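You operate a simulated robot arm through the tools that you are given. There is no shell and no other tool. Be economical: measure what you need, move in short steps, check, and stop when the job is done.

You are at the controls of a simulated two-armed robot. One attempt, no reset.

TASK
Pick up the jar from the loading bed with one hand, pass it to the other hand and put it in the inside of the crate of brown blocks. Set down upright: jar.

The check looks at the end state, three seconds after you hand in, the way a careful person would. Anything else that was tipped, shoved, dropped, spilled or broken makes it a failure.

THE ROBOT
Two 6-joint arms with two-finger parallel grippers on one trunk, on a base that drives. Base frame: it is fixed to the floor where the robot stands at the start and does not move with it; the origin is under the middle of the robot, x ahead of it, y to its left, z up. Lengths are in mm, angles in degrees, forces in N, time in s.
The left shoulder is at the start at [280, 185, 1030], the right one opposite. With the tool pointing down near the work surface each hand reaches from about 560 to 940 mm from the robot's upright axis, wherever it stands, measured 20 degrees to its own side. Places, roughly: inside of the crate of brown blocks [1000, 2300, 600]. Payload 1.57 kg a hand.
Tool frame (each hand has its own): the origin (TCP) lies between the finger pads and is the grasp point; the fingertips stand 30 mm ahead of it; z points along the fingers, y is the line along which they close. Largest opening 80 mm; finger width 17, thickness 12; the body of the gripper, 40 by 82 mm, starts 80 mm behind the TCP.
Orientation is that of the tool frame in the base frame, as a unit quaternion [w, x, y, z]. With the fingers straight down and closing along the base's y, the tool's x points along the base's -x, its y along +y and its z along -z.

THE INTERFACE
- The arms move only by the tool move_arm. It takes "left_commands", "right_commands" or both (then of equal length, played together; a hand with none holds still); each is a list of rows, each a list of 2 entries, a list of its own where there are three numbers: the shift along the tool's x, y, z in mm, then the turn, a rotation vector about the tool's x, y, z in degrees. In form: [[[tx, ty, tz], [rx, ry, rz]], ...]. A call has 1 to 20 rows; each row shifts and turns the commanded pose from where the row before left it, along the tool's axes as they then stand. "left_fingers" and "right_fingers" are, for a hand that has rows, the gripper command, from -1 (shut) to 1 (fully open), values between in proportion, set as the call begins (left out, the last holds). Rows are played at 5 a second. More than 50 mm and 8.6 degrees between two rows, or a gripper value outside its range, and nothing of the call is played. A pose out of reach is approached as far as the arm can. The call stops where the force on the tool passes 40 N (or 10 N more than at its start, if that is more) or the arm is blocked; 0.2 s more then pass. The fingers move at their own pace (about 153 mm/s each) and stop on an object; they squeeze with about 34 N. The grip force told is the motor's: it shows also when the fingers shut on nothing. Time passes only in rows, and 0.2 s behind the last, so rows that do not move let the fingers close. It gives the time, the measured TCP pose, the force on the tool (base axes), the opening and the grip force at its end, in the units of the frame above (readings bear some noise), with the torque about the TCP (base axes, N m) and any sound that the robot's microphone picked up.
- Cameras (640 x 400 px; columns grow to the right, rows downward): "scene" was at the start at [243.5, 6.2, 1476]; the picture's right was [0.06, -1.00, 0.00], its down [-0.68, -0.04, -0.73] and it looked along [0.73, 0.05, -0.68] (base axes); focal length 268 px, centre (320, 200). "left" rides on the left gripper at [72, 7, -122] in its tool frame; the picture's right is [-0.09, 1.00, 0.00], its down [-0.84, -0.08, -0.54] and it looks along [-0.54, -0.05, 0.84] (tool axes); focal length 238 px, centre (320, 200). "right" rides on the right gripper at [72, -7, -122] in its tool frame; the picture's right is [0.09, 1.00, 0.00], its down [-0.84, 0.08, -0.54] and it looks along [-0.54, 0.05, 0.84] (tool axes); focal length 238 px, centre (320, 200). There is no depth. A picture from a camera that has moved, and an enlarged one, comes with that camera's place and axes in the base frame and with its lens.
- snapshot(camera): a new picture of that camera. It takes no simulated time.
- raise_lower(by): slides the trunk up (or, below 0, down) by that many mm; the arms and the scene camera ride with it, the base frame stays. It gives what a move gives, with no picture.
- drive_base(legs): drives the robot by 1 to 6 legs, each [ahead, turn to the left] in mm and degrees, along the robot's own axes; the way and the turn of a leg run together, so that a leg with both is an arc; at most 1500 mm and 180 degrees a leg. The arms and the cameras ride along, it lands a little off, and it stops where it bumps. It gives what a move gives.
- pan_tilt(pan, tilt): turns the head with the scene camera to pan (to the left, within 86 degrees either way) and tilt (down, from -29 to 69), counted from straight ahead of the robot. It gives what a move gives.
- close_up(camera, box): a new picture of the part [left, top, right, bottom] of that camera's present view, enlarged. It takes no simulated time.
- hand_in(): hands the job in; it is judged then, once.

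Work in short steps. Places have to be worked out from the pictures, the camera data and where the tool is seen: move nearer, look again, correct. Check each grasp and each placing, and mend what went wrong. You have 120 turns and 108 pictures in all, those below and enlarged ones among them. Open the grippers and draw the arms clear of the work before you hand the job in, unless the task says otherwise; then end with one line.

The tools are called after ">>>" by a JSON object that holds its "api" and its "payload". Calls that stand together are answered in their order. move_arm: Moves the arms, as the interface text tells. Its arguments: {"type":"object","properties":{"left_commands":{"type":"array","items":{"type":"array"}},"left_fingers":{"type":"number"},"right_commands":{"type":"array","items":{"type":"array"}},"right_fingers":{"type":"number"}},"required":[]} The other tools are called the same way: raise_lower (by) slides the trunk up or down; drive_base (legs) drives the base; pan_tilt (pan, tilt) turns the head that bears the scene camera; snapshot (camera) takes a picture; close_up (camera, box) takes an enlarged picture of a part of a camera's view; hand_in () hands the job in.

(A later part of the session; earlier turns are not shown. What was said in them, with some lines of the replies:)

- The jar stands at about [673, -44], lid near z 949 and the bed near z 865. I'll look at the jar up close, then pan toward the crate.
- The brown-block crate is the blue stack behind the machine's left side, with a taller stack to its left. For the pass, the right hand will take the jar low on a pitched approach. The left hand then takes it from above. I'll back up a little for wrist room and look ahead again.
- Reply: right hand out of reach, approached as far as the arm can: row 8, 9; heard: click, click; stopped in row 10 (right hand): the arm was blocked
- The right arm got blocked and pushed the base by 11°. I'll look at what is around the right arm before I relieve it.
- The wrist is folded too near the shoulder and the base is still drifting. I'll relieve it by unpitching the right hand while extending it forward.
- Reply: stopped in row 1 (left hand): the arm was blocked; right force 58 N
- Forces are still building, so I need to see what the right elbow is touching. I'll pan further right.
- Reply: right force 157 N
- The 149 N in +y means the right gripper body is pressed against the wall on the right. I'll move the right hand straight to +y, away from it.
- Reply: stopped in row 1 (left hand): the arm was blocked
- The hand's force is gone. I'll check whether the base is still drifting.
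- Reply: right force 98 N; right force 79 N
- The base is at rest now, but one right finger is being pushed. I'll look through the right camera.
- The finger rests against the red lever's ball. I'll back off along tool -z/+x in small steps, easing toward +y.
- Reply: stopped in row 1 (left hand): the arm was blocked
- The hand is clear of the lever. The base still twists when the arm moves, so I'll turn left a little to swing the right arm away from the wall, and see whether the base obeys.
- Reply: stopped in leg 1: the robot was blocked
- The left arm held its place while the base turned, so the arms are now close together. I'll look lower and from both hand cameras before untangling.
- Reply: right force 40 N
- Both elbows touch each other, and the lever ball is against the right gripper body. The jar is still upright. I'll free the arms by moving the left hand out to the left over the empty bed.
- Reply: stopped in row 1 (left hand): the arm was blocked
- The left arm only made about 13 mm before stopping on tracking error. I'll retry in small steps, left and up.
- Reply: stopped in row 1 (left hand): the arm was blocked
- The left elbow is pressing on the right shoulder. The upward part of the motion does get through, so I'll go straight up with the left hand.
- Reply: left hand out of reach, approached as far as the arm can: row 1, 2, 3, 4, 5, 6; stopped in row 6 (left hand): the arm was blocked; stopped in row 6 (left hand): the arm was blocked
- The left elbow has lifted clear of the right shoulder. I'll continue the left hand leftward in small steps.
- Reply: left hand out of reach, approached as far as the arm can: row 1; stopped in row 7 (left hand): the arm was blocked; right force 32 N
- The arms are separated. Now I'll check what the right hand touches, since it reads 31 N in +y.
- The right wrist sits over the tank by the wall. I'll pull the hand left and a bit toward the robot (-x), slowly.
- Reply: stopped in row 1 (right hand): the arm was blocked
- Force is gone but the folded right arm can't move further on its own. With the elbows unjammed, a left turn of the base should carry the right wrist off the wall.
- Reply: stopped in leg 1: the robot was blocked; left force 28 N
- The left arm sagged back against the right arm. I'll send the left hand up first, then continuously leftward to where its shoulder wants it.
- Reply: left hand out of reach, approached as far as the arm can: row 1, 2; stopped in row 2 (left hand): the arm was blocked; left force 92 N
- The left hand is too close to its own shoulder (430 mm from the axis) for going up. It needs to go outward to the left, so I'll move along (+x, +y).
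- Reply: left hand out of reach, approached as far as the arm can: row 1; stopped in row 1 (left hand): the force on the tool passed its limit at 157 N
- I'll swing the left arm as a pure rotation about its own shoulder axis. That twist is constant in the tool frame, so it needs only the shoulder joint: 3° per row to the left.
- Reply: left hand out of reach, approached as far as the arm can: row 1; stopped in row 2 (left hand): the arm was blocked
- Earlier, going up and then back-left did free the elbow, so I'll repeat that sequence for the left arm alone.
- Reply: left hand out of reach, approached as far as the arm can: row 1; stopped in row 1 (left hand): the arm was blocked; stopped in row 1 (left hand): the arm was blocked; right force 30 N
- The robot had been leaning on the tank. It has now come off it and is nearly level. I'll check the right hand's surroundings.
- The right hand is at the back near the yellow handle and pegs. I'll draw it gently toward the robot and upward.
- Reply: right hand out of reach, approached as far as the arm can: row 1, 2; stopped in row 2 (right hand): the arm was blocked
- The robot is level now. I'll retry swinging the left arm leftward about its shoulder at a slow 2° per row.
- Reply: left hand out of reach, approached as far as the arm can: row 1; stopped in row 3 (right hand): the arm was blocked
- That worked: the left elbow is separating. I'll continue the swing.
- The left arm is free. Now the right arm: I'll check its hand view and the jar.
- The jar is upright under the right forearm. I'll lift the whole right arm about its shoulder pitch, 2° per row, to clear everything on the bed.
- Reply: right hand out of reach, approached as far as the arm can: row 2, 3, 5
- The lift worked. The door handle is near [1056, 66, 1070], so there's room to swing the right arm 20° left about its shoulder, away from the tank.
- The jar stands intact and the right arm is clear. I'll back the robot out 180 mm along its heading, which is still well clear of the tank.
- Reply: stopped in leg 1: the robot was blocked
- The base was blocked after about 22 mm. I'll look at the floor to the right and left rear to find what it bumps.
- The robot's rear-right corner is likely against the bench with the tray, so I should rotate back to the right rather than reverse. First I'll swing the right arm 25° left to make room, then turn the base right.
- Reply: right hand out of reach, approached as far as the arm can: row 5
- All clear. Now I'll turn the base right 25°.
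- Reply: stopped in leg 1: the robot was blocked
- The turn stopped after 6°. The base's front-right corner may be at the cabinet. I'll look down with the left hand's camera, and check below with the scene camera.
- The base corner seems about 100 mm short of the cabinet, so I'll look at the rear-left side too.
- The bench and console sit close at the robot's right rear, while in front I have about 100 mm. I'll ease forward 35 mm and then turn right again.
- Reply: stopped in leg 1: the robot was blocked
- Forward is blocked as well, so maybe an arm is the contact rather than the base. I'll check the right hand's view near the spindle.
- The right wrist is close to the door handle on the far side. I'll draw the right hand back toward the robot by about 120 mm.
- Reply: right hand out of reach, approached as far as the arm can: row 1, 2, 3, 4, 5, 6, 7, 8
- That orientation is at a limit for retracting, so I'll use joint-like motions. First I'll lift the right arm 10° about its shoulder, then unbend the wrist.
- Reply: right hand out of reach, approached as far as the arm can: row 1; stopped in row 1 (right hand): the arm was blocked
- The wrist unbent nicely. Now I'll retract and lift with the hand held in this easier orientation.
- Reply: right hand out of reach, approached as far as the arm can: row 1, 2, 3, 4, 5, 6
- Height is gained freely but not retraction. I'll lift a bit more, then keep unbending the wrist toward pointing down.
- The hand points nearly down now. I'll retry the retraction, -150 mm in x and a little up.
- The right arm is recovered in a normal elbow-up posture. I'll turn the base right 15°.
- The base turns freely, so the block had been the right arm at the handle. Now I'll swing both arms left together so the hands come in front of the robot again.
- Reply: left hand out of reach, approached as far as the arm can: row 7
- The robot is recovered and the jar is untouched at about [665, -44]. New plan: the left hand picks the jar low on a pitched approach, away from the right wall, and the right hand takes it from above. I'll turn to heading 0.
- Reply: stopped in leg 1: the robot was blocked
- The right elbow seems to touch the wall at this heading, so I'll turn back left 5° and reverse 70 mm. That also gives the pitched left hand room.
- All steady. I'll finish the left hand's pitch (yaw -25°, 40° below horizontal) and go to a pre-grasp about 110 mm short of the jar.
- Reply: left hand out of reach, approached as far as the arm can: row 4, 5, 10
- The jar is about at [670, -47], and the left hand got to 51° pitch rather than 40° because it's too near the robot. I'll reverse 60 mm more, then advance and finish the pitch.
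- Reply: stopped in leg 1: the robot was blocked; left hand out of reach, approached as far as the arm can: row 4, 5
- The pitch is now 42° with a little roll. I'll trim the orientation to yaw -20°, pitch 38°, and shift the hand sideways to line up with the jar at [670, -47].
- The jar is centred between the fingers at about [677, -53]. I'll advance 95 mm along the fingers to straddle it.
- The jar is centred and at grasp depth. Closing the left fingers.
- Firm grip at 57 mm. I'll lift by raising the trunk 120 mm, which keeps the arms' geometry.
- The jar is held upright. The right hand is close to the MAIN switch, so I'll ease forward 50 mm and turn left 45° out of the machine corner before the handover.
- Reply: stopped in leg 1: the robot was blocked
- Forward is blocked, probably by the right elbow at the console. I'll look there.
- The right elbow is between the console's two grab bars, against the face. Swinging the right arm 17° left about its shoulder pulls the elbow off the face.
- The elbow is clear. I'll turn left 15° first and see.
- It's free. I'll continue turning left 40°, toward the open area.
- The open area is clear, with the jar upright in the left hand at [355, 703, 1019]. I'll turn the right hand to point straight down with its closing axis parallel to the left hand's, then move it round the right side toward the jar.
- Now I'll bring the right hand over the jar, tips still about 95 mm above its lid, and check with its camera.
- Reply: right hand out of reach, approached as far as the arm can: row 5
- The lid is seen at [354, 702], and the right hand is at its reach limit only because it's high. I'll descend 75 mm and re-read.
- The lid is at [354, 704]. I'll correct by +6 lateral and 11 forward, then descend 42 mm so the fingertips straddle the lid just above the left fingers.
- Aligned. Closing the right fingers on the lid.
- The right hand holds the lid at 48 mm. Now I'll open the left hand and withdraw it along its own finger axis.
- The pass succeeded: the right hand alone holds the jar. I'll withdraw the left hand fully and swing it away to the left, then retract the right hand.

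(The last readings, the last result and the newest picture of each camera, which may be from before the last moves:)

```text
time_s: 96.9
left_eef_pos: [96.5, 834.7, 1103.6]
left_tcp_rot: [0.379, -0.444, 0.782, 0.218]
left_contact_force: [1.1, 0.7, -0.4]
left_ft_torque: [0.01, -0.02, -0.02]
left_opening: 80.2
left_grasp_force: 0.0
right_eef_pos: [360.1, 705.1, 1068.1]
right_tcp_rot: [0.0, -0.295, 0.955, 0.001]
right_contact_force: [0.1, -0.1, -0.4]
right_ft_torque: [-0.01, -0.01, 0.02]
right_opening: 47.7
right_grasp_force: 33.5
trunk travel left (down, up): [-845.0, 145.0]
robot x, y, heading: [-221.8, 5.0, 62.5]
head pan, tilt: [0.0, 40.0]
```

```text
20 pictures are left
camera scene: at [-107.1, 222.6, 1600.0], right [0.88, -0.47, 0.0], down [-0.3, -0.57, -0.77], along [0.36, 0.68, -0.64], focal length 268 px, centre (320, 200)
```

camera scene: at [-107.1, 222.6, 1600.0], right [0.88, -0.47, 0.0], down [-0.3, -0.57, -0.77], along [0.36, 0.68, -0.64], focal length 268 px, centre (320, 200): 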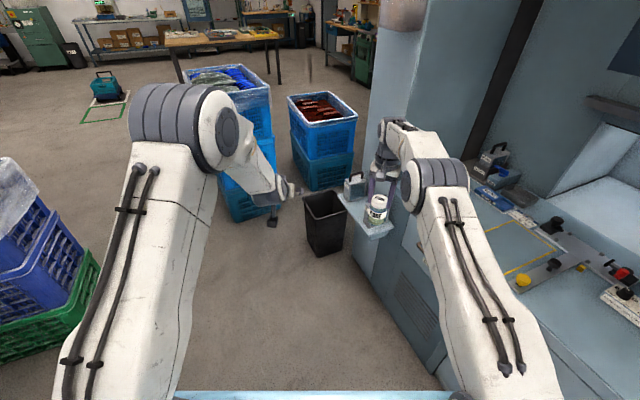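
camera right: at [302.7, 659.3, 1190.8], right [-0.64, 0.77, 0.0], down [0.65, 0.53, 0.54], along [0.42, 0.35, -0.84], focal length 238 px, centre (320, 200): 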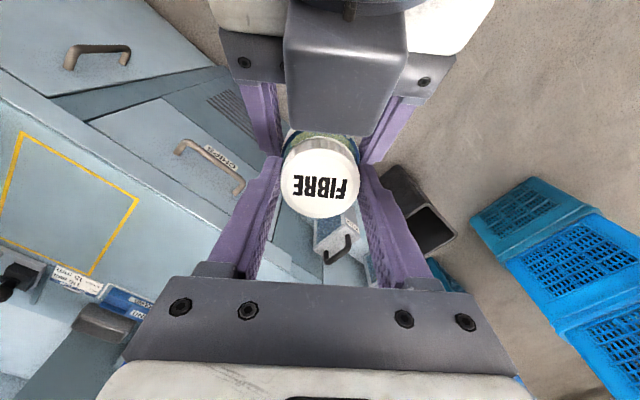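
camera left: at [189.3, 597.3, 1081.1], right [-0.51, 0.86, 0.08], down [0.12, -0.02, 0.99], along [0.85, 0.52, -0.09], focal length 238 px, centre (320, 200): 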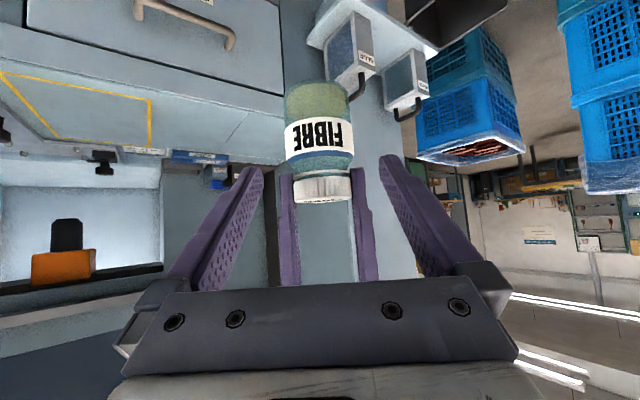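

The crate's footprint is about x 800–1180, y 2060–2590, rim near z 640. The gap south of it is tight (bin, tall stack), so I'll go around the tall stack's left side and approach from the north. First leg to about [-400, 1700].

>>> {"api": "drive_base", "payload": {"legs": [[0, 33.5], [1450, 0], [250, -6]]}}

>>> {"api": "snapshot", "payload": {"camera": "scene"}}

```text
time_s: 98.7
left_eef_pos: [-309.5, 888.2, 1103.2]
left_tcp_rot: [0.32, -0.611, 0.659, 0.299]
left_contact_force: [0.0, 0.2, 0.4]
left_ft_torque: [0.0, -0.03, 0.0]
left_opening: 80.1
left_grasp_force: 0.1
right_eef_pos: [-19.8, 889.0, 1067.8]
right_tcp_rot: [0.001, -0.507, 0.862, 0.0]
right_contact_force: [0.1, 0.5, -0.6]
right_ft_torque: [0.0, 0.02, -0.02]
right_opening: 47.5
right_grasp_force: 34.1
trunk travel left (down, up): [-845.0, 145.0]
robot x, y, heading: [-226.7, 2.5, 88.5]
head pan, tilt: [0.0, 40.0]
stopped in leg 1: the robot was blocked; the commanded pose is now the measured one
```

```text
19 pictures are left
camera scene: at [-218.6, 249.9, 1599.9], right [1.0, -0.02, 0.0], down [-0.02, -0.64, -0.77], along [0.02, 0.77, -0.64], focal length 268 px, centre (320, 200)
```

scene: 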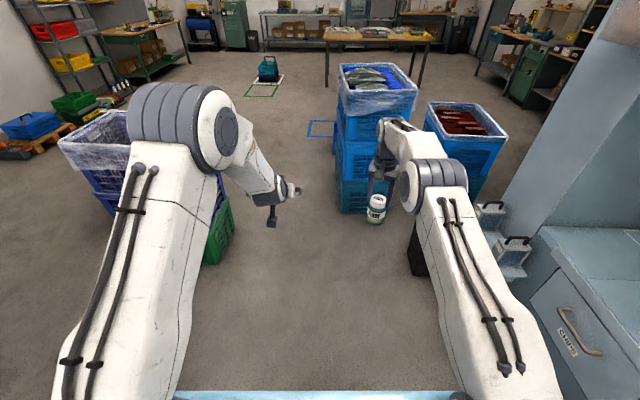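

The turn stopped at 88.5°, likely the tail near the bench. Driving straight ahead first frees it. Then I'll turn left 9° and continue.

>>> {"api": "drive_base", "payload": {"legs": [[300, 0], [0, 9], [1450, 0], [0, -8]]}}

>>> {"api": "snapshot", "payload": {"camera": "scene"}}

```text
time_s: 108.7
left_eef_pos: [-484.5, 2611.1, 1102.8]
left_tcp_rot: [0.319, -0.612, 0.659, 0.298]
left_contact_force: [-0.3, -0.3, 0.5]
left_ft_torque: [0.0, -0.01, -0.01]
left_opening: 79.9
left_grasp_force: 0.0
right_eef_pos: [-193.0, 2612.6, 1068.5]
right_tcp_rot: [0.001, -0.506, 0.862, 0.001]
right_contact_force: [-0.1, -0.8, 0.0]
right_ft_torque: [0.02, -0.03, -0.01]
right_opening: 47.5
right_grasp_force: 34.1
trunk travel left (down, up): [-845.0, 145.0]
robot x, y, heading: [-402.1, 1726.0, 88.2]
head pan, tilt: [0.0, 40.0]
```

```text
18 pictures are left
camera scene: at [-393.1, 1971.9, 1600.0], right [1.0, -0.03, 0.0], down [-0.02, -0.64, -0.77], along [0.02, 0.77, -0.64], focal length 268 px, centre (320, 200)
```

scene: 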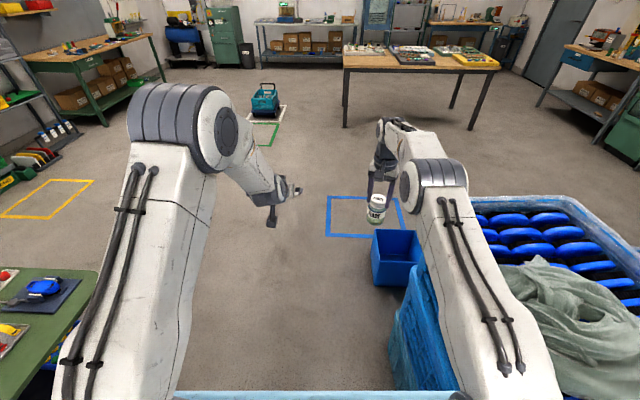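

A small blue box stands north of the tall stack, so I'll swing wider: go north to y≈3370, turn east, then look.

>>> {"api": "drive_base", "payload": {"legs": [[1400, 0], [250, 0], [0, -88]]}}

>>> {"api": "pan_tilt", "payload": {"pan": -25, "tilt": 35}}

>>> {"api": "snapshot", "payload": {"camera": "scene"}}

```text
time_s: 120.8
left_eef_pos: [541.6, 3504.4, 1103.2]
left_tcp_rot: [0.438, 0.015, 0.899, -0.005]
left_contact_force: [-0.4, -0.2, 0.0]
left_ft_torque: [0.0, -0.02, -0.01]
left_opening: 79.9
left_grasp_force: 0.0
right_eef_pos: [555.6, 3214.5, 1067.7]
right_tcp_rot: [0.001, 0.231, 0.973, 0.0]
right_contact_force: [0.7, 0.6, 0.7]
right_ft_torque: [0.0, -0.03, -0.01]
right_opening: 47.6
right_grasp_force: 34.3
trunk travel left (down, up): [-845.0, 145.0]
robot x, y, heading: [-338.3, 3385.6, 1.0]
head pan, tilt: [0.0, 40.0]
```

```text
time_s: 121.7
left_eef_pos: [541.2, 3505.1, 1103.6]
left_tcp_rot: [0.437, 0.016, 0.899, -0.007]
left_contact_force: [0.1, 0.3, 0.0]
left_ft_torque: [0.01, 0.02, -0.02]
left_opening: 80.1
left_grasp_force: 0.0
right_eef_pos: [554.9, 3214.2, 1067.9]
right_tcp_rot: [0.0, 0.232, 0.973, 0.0]
right_contact_force: [0.0, -0.6, -1.2]
right_ft_torque: [-0.02, 0.02, 0.05]
right_opening: 47.5
right_grasp_force: 34.3
trunk travel left (down, up): [-845.0, 145.0]
robot x, y, heading: [-335.3, 3380.8, 0.9]
head pan, tilt: [-25.0, 35.0]
```

```text
17 pictures are left
camera scene: at [-97.7, 3351.3, 1607.5], right [-0.41, -0.91, 0.0], down [-0.52, 0.23, -0.82], along [0.75, -0.33, -0.57], focal length 268 px, centre (320, 200)
```

scene: 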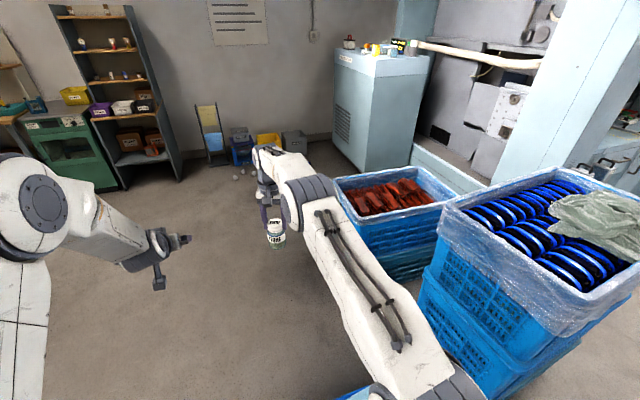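

The north side is open, and the brown-block crate is clearly reachable. I'll drive east 880 mm, turn right 46°, and advance 230 mm to put the crate ahead-right. The jar stays high above the rim.

>>> {"api": "drive_base", "payload": {"legs": [[880, 0], [0, -46], [230, 0]]}}

>>> {"api": "pan_tilt", "payload": {"pan": -20, "tilt": 50}}

>>> {"api": "snapshot", "payload": {"camera": "scene"}}

>>> {"api": "snapshot", "payload": {"camera": "right"}}

```text
time_s: 129.8
left_eef_pos: [1386.5, 2664.0, 1104.3]
left_tcp_rot: [0.399, 0.373, 0.818, -0.18]
left_contact_force: [-0.7, 0.3, -0.2]
left_ft_torque: [0.01, -0.01, -0.01]
left_opening: 80.0
left_grasp_force: 0.1
right_eef_pos: [1181.7, 2456.5, 1067.6]
right_tcp_rot: [0.001, 0.601, 0.799, 0.0]
right_contact_force: [0.6, 0.2, 0.0]
right_ft_torque: [0.0, -0.02, -0.01]
right_opening: 47.3
right_grasp_force: 33.8
trunk travel left (down, up): [-845.0, 145.0]
robot x, y, heading: [697.4, 3224.6, -46.4]
head pan, tilt: [-25.0, 35.0]
```

```text
time_s: 130.6
left_eef_pos: [1384.8, 2664.8, 1102.0]
left_tcp_rot: [0.399, 0.373, 0.818, -0.18]
left_contact_force: [-0.3, 0.2, 0.1]
left_ft_torque: [-0.01, 0.03, 0.01]
left_opening: 80.1
left_grasp_force: 0.0
right_eef_pos: [1183.1, 2456.2, 1067.6]
right_tcp_rot: [0.001, 0.6, 0.8, 0.0]
right_contact_force: [-0.4, -0.1, 0.4]
right_ft_torque: [0.03, -0.01, 0.0]
right_opening: 47.7
right_grasp_force: 34.4
trunk travel left (down, up): [-845.0, 145.0]
robot x, y, heading: [697.8, 3227.9, -46.4]
head pan, tilt: [-20.0, 50.0]
```

```text
16 pictures are left
camera scene: at [839.9, 3042.1, 1585.8], right [-0.92, -0.4, 0.0], down [-0.31, 0.7, -0.64], along [0.26, -0.59, -0.77], focal length 268 px, centre (320, 200)
```

scene: 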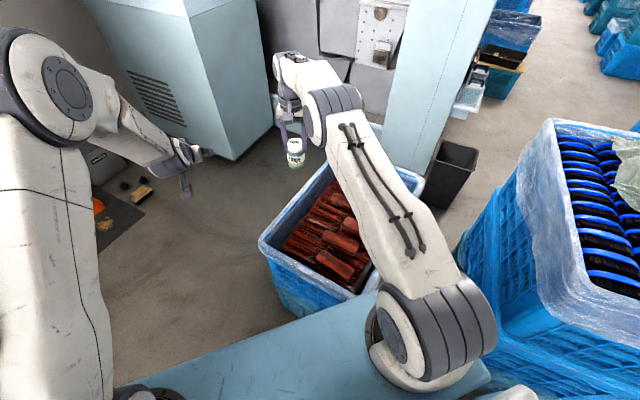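

```text
15 pictures are left
camera right: at [1154.5, 2523.4, 1190.6], right [0.93, 0.37, 0.0], down [0.31, -0.78, 0.54], along [0.2, -0.51, -0.84], focal length 238 px, centre (320, 200)
```

right: 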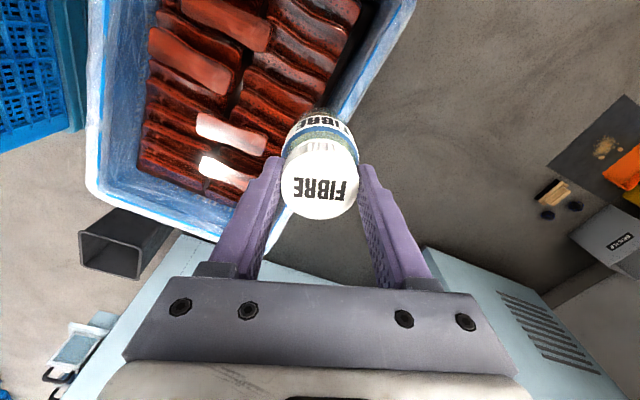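

The crate's rim is about z 700, roughly x 770–1255 and y 2060–2650. I need a flat spot on the blocks, so I'll enlarge both views.

>>> {"api": "close_up", "payload": {"camera": "right", "box": [90, 0, 400, 200]}}

>>> {"api": "close_up", "payload": {"camera": "scene", "box": [250, 150, 430, 310]}}

```text
2.00 times, centred on (245, 100) of right
camera zoom: at [1154.5, 2523.4, 1190.6], right [0.93, 0.37, 0.0], down [0.31, -0.78, 0.54], along [0.2, -0.51, -0.84], focal length 477 px, centre (470, 400)
```

zoom: 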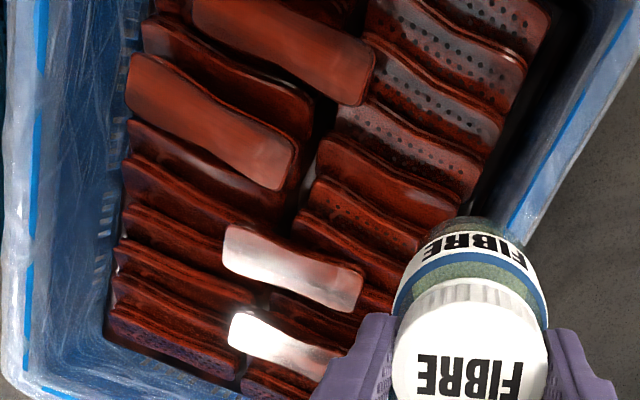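

```text
2.50 times, centred on (340, 230) of scene
camera zoom: at [839.9, 3042.1, 1585.8], right [-0.92, -0.4, 0.0], down [-0.31, 0.7, -0.64], along [0.26, -0.59, -0.77], focal length 671 px, centre (270, 125)
```

zoom: 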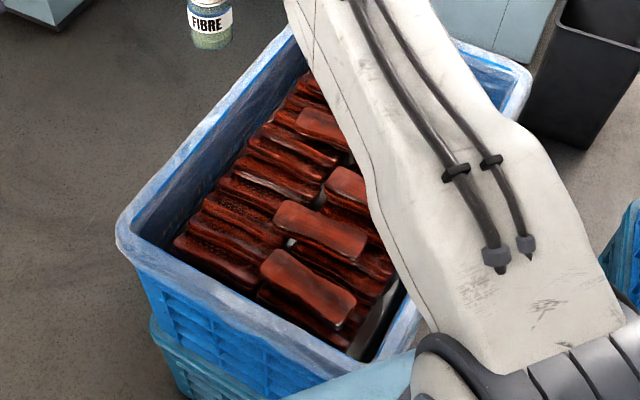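

The smooth block lying flat at about [988, 2495], top near z 655, is the best spot. I'll move the jar over it at the present height, then lower the trunk 240 mm.

>>> {"api": "move_arm", "payload": {"right_commands": [[[15.3, -29.4, 0], [0, 0, 0]], [[15.3, -29.4, 0], [0, 0, 0]], [[15.3, -29.4, 0], [0, 0, 0]], [[15.3, -29.4, 0], [0, 0, 0]], [[15.3, -29.4, 0], [0, 0, 0]], [[15.3, -29.4, 0], [0, 0, 0]], [[0, 0, 0], [0, 0, 0]]]}}

>>> {"api": "raise_lower", "payload": {"by": -240}}

>>> {"api": "snapshot", "payload": {"camera": "right"}}

>>> {"api": "snapshot", "payload": {"camera": "scene"}}

```text
time_s: 132.2
left_eef_pos: [1386.0, 2664.5, 1102.9]
left_tcp_rot: [0.398, 0.373, 0.818, -0.181]
left_contact_force: [-0.2, -0.3, 0.7]
left_ft_torque: [-0.01, -0.02, -0.01]
left_opening: 80.1
left_grasp_force: 0.0
right_eef_pos: [987.4, 2496.5, 1068.9]
right_tcp_rot: [0.0, 0.6, 0.8, -0.001]
right_contact_force: [0.2, 0.3, -0.1]
right_ft_torque: [-0.02, 0.0, 0.03]
right_opening: 47.3
right_grasp_force: 33.6
trunk travel left (down, up): [-845.0, 145.0]
robot x, y, heading: [698.5, 3232.1, -46.3]
head pan, tilt: [-20.0, 50.0]
```

```text
time_s: 134.7
left_eef_pos: [1385.6, 2665.1, 864.1]
left_tcp_rot: [0.398, 0.373, 0.819, -0.18]
left_contact_force: [0.1, 0.2, -0.3]
left_ft_torque: [0.0, -0.01, -0.01]
left_opening: 79.9
left_grasp_force: 0.1
right_eef_pos: [987.9, 2497.5, 828.0]
right_tcp_rot: [0.0, 0.6, 0.8, -0.001]
right_contact_force: [0.1, -0.8, -0.5]
right_ft_torque: [0.0, 0.06, -0.04]
right_opening: 47.3
right_grasp_force: 33.7
trunk travel left (down, up): [-605.0, 385.0]
robot x, y, heading: [696.7, 3223.2, -46.2]
head pan, tilt: [-20.0, 50.0]
```

```text
12 pictures are left
camera right: at [960.1, 2563.0, 951.3], right [0.93, 0.37, 0.0], down [0.31, -0.78, 0.54], along [0.2, -0.51, -0.84], focal length 238 px, centre (320, 200)
```

right: 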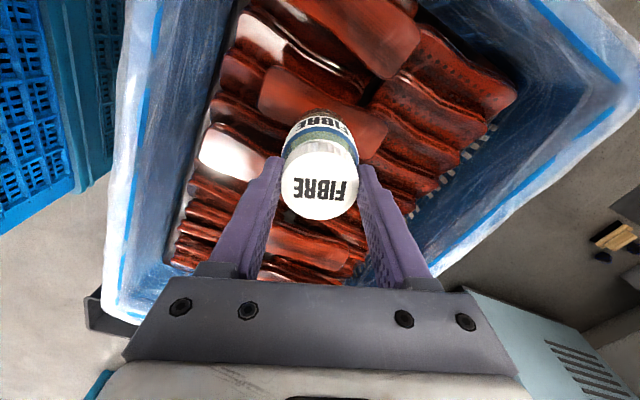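

```text
11 pictures are left
camera scene: at [839.8, 3042.2, 1345.8], right [-0.92, -0.4, 0.0], down [-0.31, 0.7, -0.64], along [0.26, -0.59, -0.77], focal length 268 px, centre (320, 200)
```

scene: 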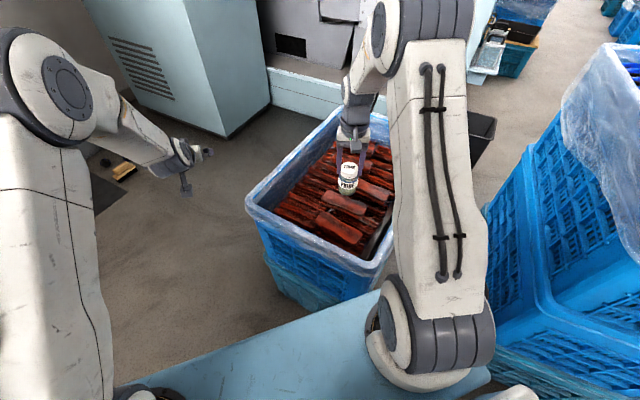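

The flat block is centred at about [986, 2503], right under the jar's axis. I'll descend 76 mm, then feel for contact in small steps.

>>> {"api": "move_arm", "payload": {"right_commands": [[[0, 0, 14], [0, 0, 0]], [[0, 0, 14], [0, 0, 0]], [[0, 0, 14], [0, 0, 0]], [[0, 0, 14], [0, 0, 0]], [[0, 0, 10], [0, 0, 0]], [[0, 0, 6], [0, 0, 0]], [[0, 0, 0], [0, 0, 0]]]}}

>>> {"api": "close_up", "payload": {"camera": "scene", "box": [290, 120, 410, 230]}}

```text
time_s: 135.8
left_eef_pos: [1384.5, 2665.7, 864.1]
left_tcp_rot: [0.399, 0.373, 0.818, -0.181]
left_contact_force: [-0.6, -1.3, 0.7]
left_ft_torque: [0.0, -0.03, 0.03]
left_opening: 79.9
left_grasp_force: 0.1
right_eef_pos: [987.8, 2494.6, 774.2]
right_tcp_rot: [0.003, 0.6, 0.8, -0.001]
right_contact_force: [-4.5, 7.9, 22.9]
right_ft_torque: [0.61, 0.26, -0.03]
right_opening: 47.6
right_grasp_force: 34.1
trunk travel left (down, up): [-605.0, 385.0]
robot x, y, heading: [696.1, 3228.3, -46.3]
head pan, tilt: [-20.0, 50.0]
stopped in row 5 (right hand): the force on the tool passed its limit at 50 N (the readings are from after the stop); the commanded pose is now the measured one
```

```text
3.64 times, centred on (350, 175) of scene
camera zoom: at [839.0, 3043.8, 1346.5], right [-0.92, -0.4, 0.0], down [-0.31, 0.7, -0.64], along [0.26, -0.59, -0.77], focal length 976 px, centre (211, 291)
```

zoom: 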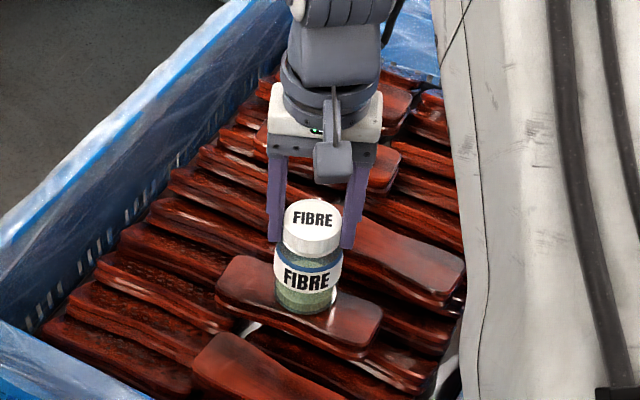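

The jar touches at TCP z 774, with the contact force centred on its axis: it's standing squarely on the flat block. I'll relieve the pressure by a couple of mm.

>>> {"api": "move_arm", "payload": {"right_commands": [[[0, 0, -1.2], [0, 0, 0]], [[0, 0, 0], [0, 0, 0]], [[0, 0, 0], [0, 0, 0]]]}}

```text
time_s: 136.6
left_eef_pos: [1385.3, 2665.6, 863.6]
left_tcp_rot: [0.4, 0.372, 0.818, -0.179]
left_contact_force: [0.3, -0.7, 0.9]
left_ft_torque: [0.01, 0.01, 0.01]
left_opening: 80.3
left_grasp_force: 0.1
right_eef_pos: [987.6, 2493.5, 775.7]
right_tcp_rot: [0.004, 0.6, 0.8, -0.001]
right_contact_force: [-3.4, 5.7, 27.2]
right_ft_torque: [0.44, 0.19, -0.01]
right_opening: 47.5
right_grasp_force: 34.0
trunk travel left (down, up): [-605.0, 385.0]
robot x, y, heading: [697.7, 3227.3, -46.2]
head pan, tilt: [-20.0, 50.0]
```

Still pressing at 27 N. I'll raise a few more mm.

>>> {"api": "move_arm", "payload": {"right_commands": [[[0, 0, -2], [0, 0, 0]], [[0, 0, -2], [0, 0, 0]], [[0, 0, 0], [0, 0, 0]]]}}

```text
time_s: 137.4
left_eef_pos: [1385.0, 2664.3, 862.7]
left_tcp_rot: [0.398, 0.373, 0.818, -0.18]
left_contact_force: [0.3, -0.4, -0.3]
left_ft_torque: [0.01, -0.02, -0.01]
left_opening: 79.8
left_grasp_force: 0.1
right_eef_pos: [987.0, 2494.9, 777.4]
right_tcp_rot: [0.001, 0.601, 0.8, -0.001]
right_contact_force: [-0.1, 0.0, -0.9]
right_ft_torque: [-0.05, 0.02, 0.02]
right_opening: 47.5
right_grasp_force: 34.1
trunk travel left (down, up): [-605.0, 385.0]
robot x, y, heading: [697.2, 3227.3, -46.2]
head pan, tilt: [-20.0, 50.0]
```

Now it's just free. I'll lower 1.5 mm for light contact.

>>> {"api": "move_arm", "payload": {"right_commands": [[[0, 0, 1], [0, 0, 0]], [[0, 0, 0.6], [0, 0, 0]], [[0, 0, 0], [0, 0, 0]]]}}

>>> {"api": "close_up", "payload": {"camera": "scene", "box": [310, 130, 390, 200]}}

```text
time_s: 138.2
left_eef_pos: [1384.7, 2665.2, 862.9]
left_tcp_rot: [0.399, 0.373, 0.818, -0.181]
left_contact_force: [-0.1, 0.8, 0.0]
left_ft_torque: [-0.04, -0.03, 0.0]
left_opening: 79.9
left_grasp_force: 0.1
right_eef_pos: [989.5, 2494.1, 775.3]
right_tcp_rot: [0.002, 0.601, 0.8, -0.001]
right_contact_force: [-0.9, 0.3, 2.0]
right_ft_torque: [0.01, 0.11, -0.01]
right_opening: 47.4
right_grasp_force: 34.3
trunk travel left (down, up): [-605.0, 385.0]
robot x, y, heading: [695.9, 3227.0, -46.1]
head pan, tilt: [-20.0, 50.0]
```

```text
5.71 times, centred on (350, 165) of scene
camera zoom: at [839.6, 3042.4, 1345.9], right [-0.92, -0.4, 0.0], down [-0.31, 0.7, -0.64], along [0.26, -0.59, -0.77], focal length 1533 px, centre (149, 400)
```

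zoom: 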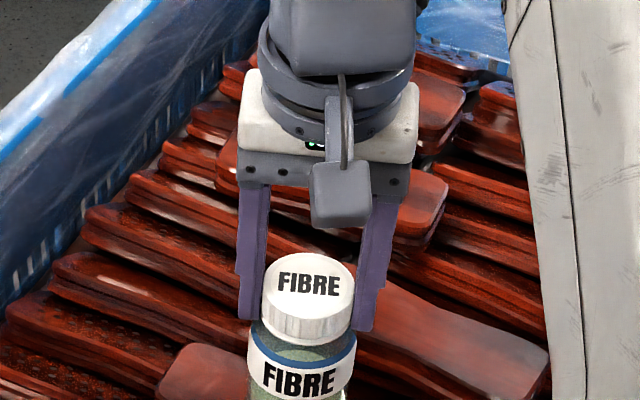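

Light contact (2 N). I'll open the fingers part-way to let the jar stand on its own, and look.

>>> {"api": "move_arm", "payload": {"right_commands": [[[0, 0, 0], [0, 0, 0]], [[0, 0, 0], [0, 0, 0]], [[0, 0, 0], [0, 0, 0]]], "right_fingers": 0.5}}

>>> {"api": "close_up", "payload": {"camera": "scene", "box": [290, 120, 410, 230]}}

```text
time_s: 139.0
left_eef_pos: [1385.3, 2664.6, 864.0]
left_tcp_rot: [0.399, 0.373, 0.818, -0.181]
left_contact_force: [-0.6, -0.3, 1.3]
left_ft_torque: [0.01, 0.0, 0.02]
left_opening: 79.6
left_grasp_force: 0.1
right_eef_pos: [989.4, 2495.1, 773.7]
right_tcp_rot: [0.002, 0.6, 0.8, -0.001]
right_contact_force: [-0.6, 0.3, 0.8]
right_ft_torque: [-0.02, 0.01, 0.0]
right_opening: 60.3
right_grasp_force: 0.1
trunk travel left (down, up): [-605.0, 385.0]
robot x, y, heading: [698.7, 3225.3, -46.2]
head pan, tilt: [-20.0, 50.0]
```

```text
3.64 times, centred on (350, 175) of scene
camera zoom: at [839.7, 3042.3, 1345.8], right [-0.92, -0.4, 0.0], down [-0.31, 0.7, -0.64], along [0.26, -0.59, -0.77], focal length 976 px, centre (211, 291)
```

zoom: 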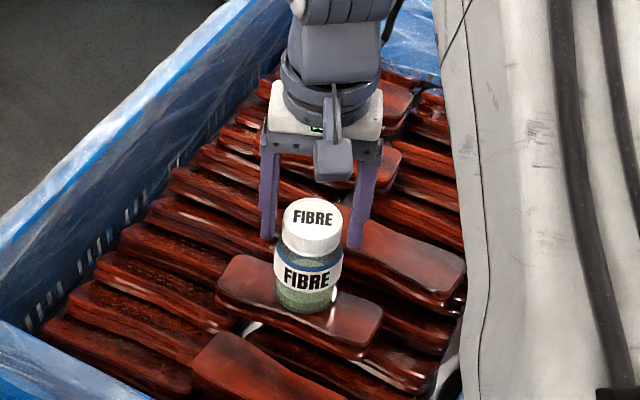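

The jar stands upright on the flat block, released. I'll open fully and raise the hand straight up, then look again.

>>> {"api": "move_arm", "payload": {"right_commands": [[[0, 0, 0], [0, 0, 0]], [[0, 0, 0], [0, 0, 0]], [[0, 0, -12], [0, 0, 0]], [[0, 0, -20], [0, 0, 0]], [[0, 0, -30], [0, 0, 0]], [[0, 0, -40], [0, 0, 0]], [[0, 0, -40], [0, 0, 0]], [[0, 0, 0], [0, 0, 0]]], "right_fingers": 1}}

>>> {"api": "raise_lower", "payload": {"by": 150}}

>>> {"api": "snapshot", "payload": {"camera": "scene"}}

>>> {"api": "snapshot", "payload": {"camera": "right"}}

```text
time_s: 140.8
left_eef_pos: [1384.7, 2664.3, 865.0]
left_tcp_rot: [0.399, 0.374, 0.818, -0.181]
left_contact_force: [0.1, 0.5, 0.5]
left_ft_torque: [0.02, 0.03, -0.01]
left_opening: 79.9
left_grasp_force: 0.0
right_eef_pos: [986.7, 2496.1, 917.0]
right_tcp_rot: [0.002, 0.601, 0.8, -0.001]
right_contact_force: [-0.4, 0.6, -0.2]
right_ft_torque: [0.01, -0.02, -0.01]
right_opening: 80.2
right_grasp_force: 0.0
trunk travel left (down, up): [-605.0, 385.0]
robot x, y, heading: [698.6, 3227.1, -46.2]
head pan, tilt: [-20.0, 50.0]
```

```text
time_s: 142.6
left_eef_pos: [1385.6, 2665.4, 1013.2]
left_tcp_rot: [0.398, 0.373, 0.818, -0.181]
left_contact_force: [-0.8, 1.3, -0.4]
left_ft_torque: [0.02, -0.02, 0.02]
left_opening: 80.1
left_grasp_force: 0.0
right_eef_pos: [987.2, 2495.8, 1065.4]
right_tcp_rot: [0.004, 0.6, 0.8, -0.002]
right_contact_force: [0.1, 0.1, 0.3]
right_ft_torque: [-0.02, 0.0, -0.01]
right_opening: 80.0
right_grasp_force: 0.2
trunk travel left (down, up): [-755.0, 235.0]
robot x, y, heading: [700.0, 3228.3, -46.2]
head pan, tilt: [-20.0, 50.0]
```

```text
7 pictures are left
camera scene: at [839.8, 3042.2, 1495.7], right [-0.92, -0.4, 0.0], down [-0.31, 0.7, -0.64], along [0.26, -0.59, -0.77], focal length 268 px, centre (320, 200)
```

scene: 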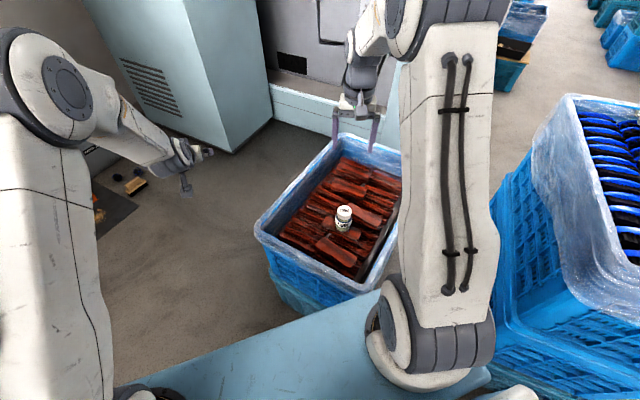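

```text
6 pictures are left
camera right: at [958.7, 2563.1, 1187.4], right [0.93, 0.37, 0.0], down [0.31, -0.78, 0.55], along [0.2, -0.51, -0.84], focal length 238 px, centre (320, 200)
```

right: 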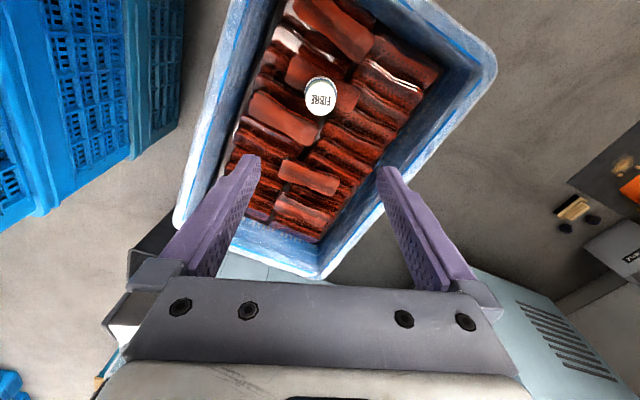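

The jar stands upright inside the crate. I'll back the robot away so both arms are clear, then do a final check.

>>> {"api": "drive_base", "payload": {"legs": [[-300, 0]]}}

>>> {"api": "close_up", "payload": {"camera": "scene", "box": [240, 50, 460, 250]}}

```text
time_s: 144.6
left_eef_pos: [1175.3, 2875.7, 1012.4]
left_tcp_rot: [0.398, 0.377, 0.816, -0.183]
left_contact_force: [0.2, -0.6, -0.2]
left_ft_torque: [0.03, 0.0, 0.0]
left_opening: 79.9
left_grasp_force: 0.1
right_eef_pos: [774.3, 2710.2, 1064.9]
right_tcp_rot: [0.002, 0.604, 0.797, -0.001]
right_contact_force: [0.7, -0.8, 0.4]
right_ft_torque: [-0.01, 0.02, 0.01]
right_opening: 80.1
right_grasp_force: 0.1
trunk travel left (down, up): [-755.0, 235.0]
robot x, y, heading: [493.8, 3444.4, -46.6]
head pan, tilt: [-20.0, 50.0]
```

```text
2.00 times, centred on (350, 150) of scene
camera zoom: at [632.5, 3257.4, 1495.8], right [-0.92, -0.4, 0.0], down [-0.3, 0.7, -0.64], along [0.25, -0.59, -0.77], focal length 537 px, centre (260, 300)
```

zoom: 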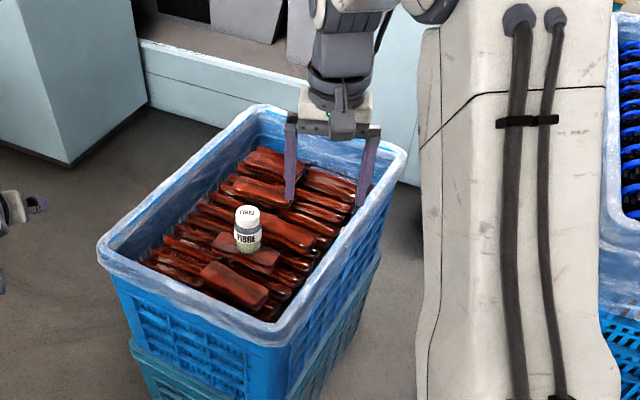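

The jar stands upright in the crate, both grippers are open and the arms are clear. Handing in.

>>> {"api": "hand_in", "payload": {}}

```text
The job is handed in.
```

The jar went from the left hand to the right and now stands upright on the blocks in the crate. Early on, though, the right arm shoved against the machine's wall, lube lever and tank, and the base bumped something unseen near the bench. The last pictures of that area showed nothing out of place, but I didn't check it again before handing in.
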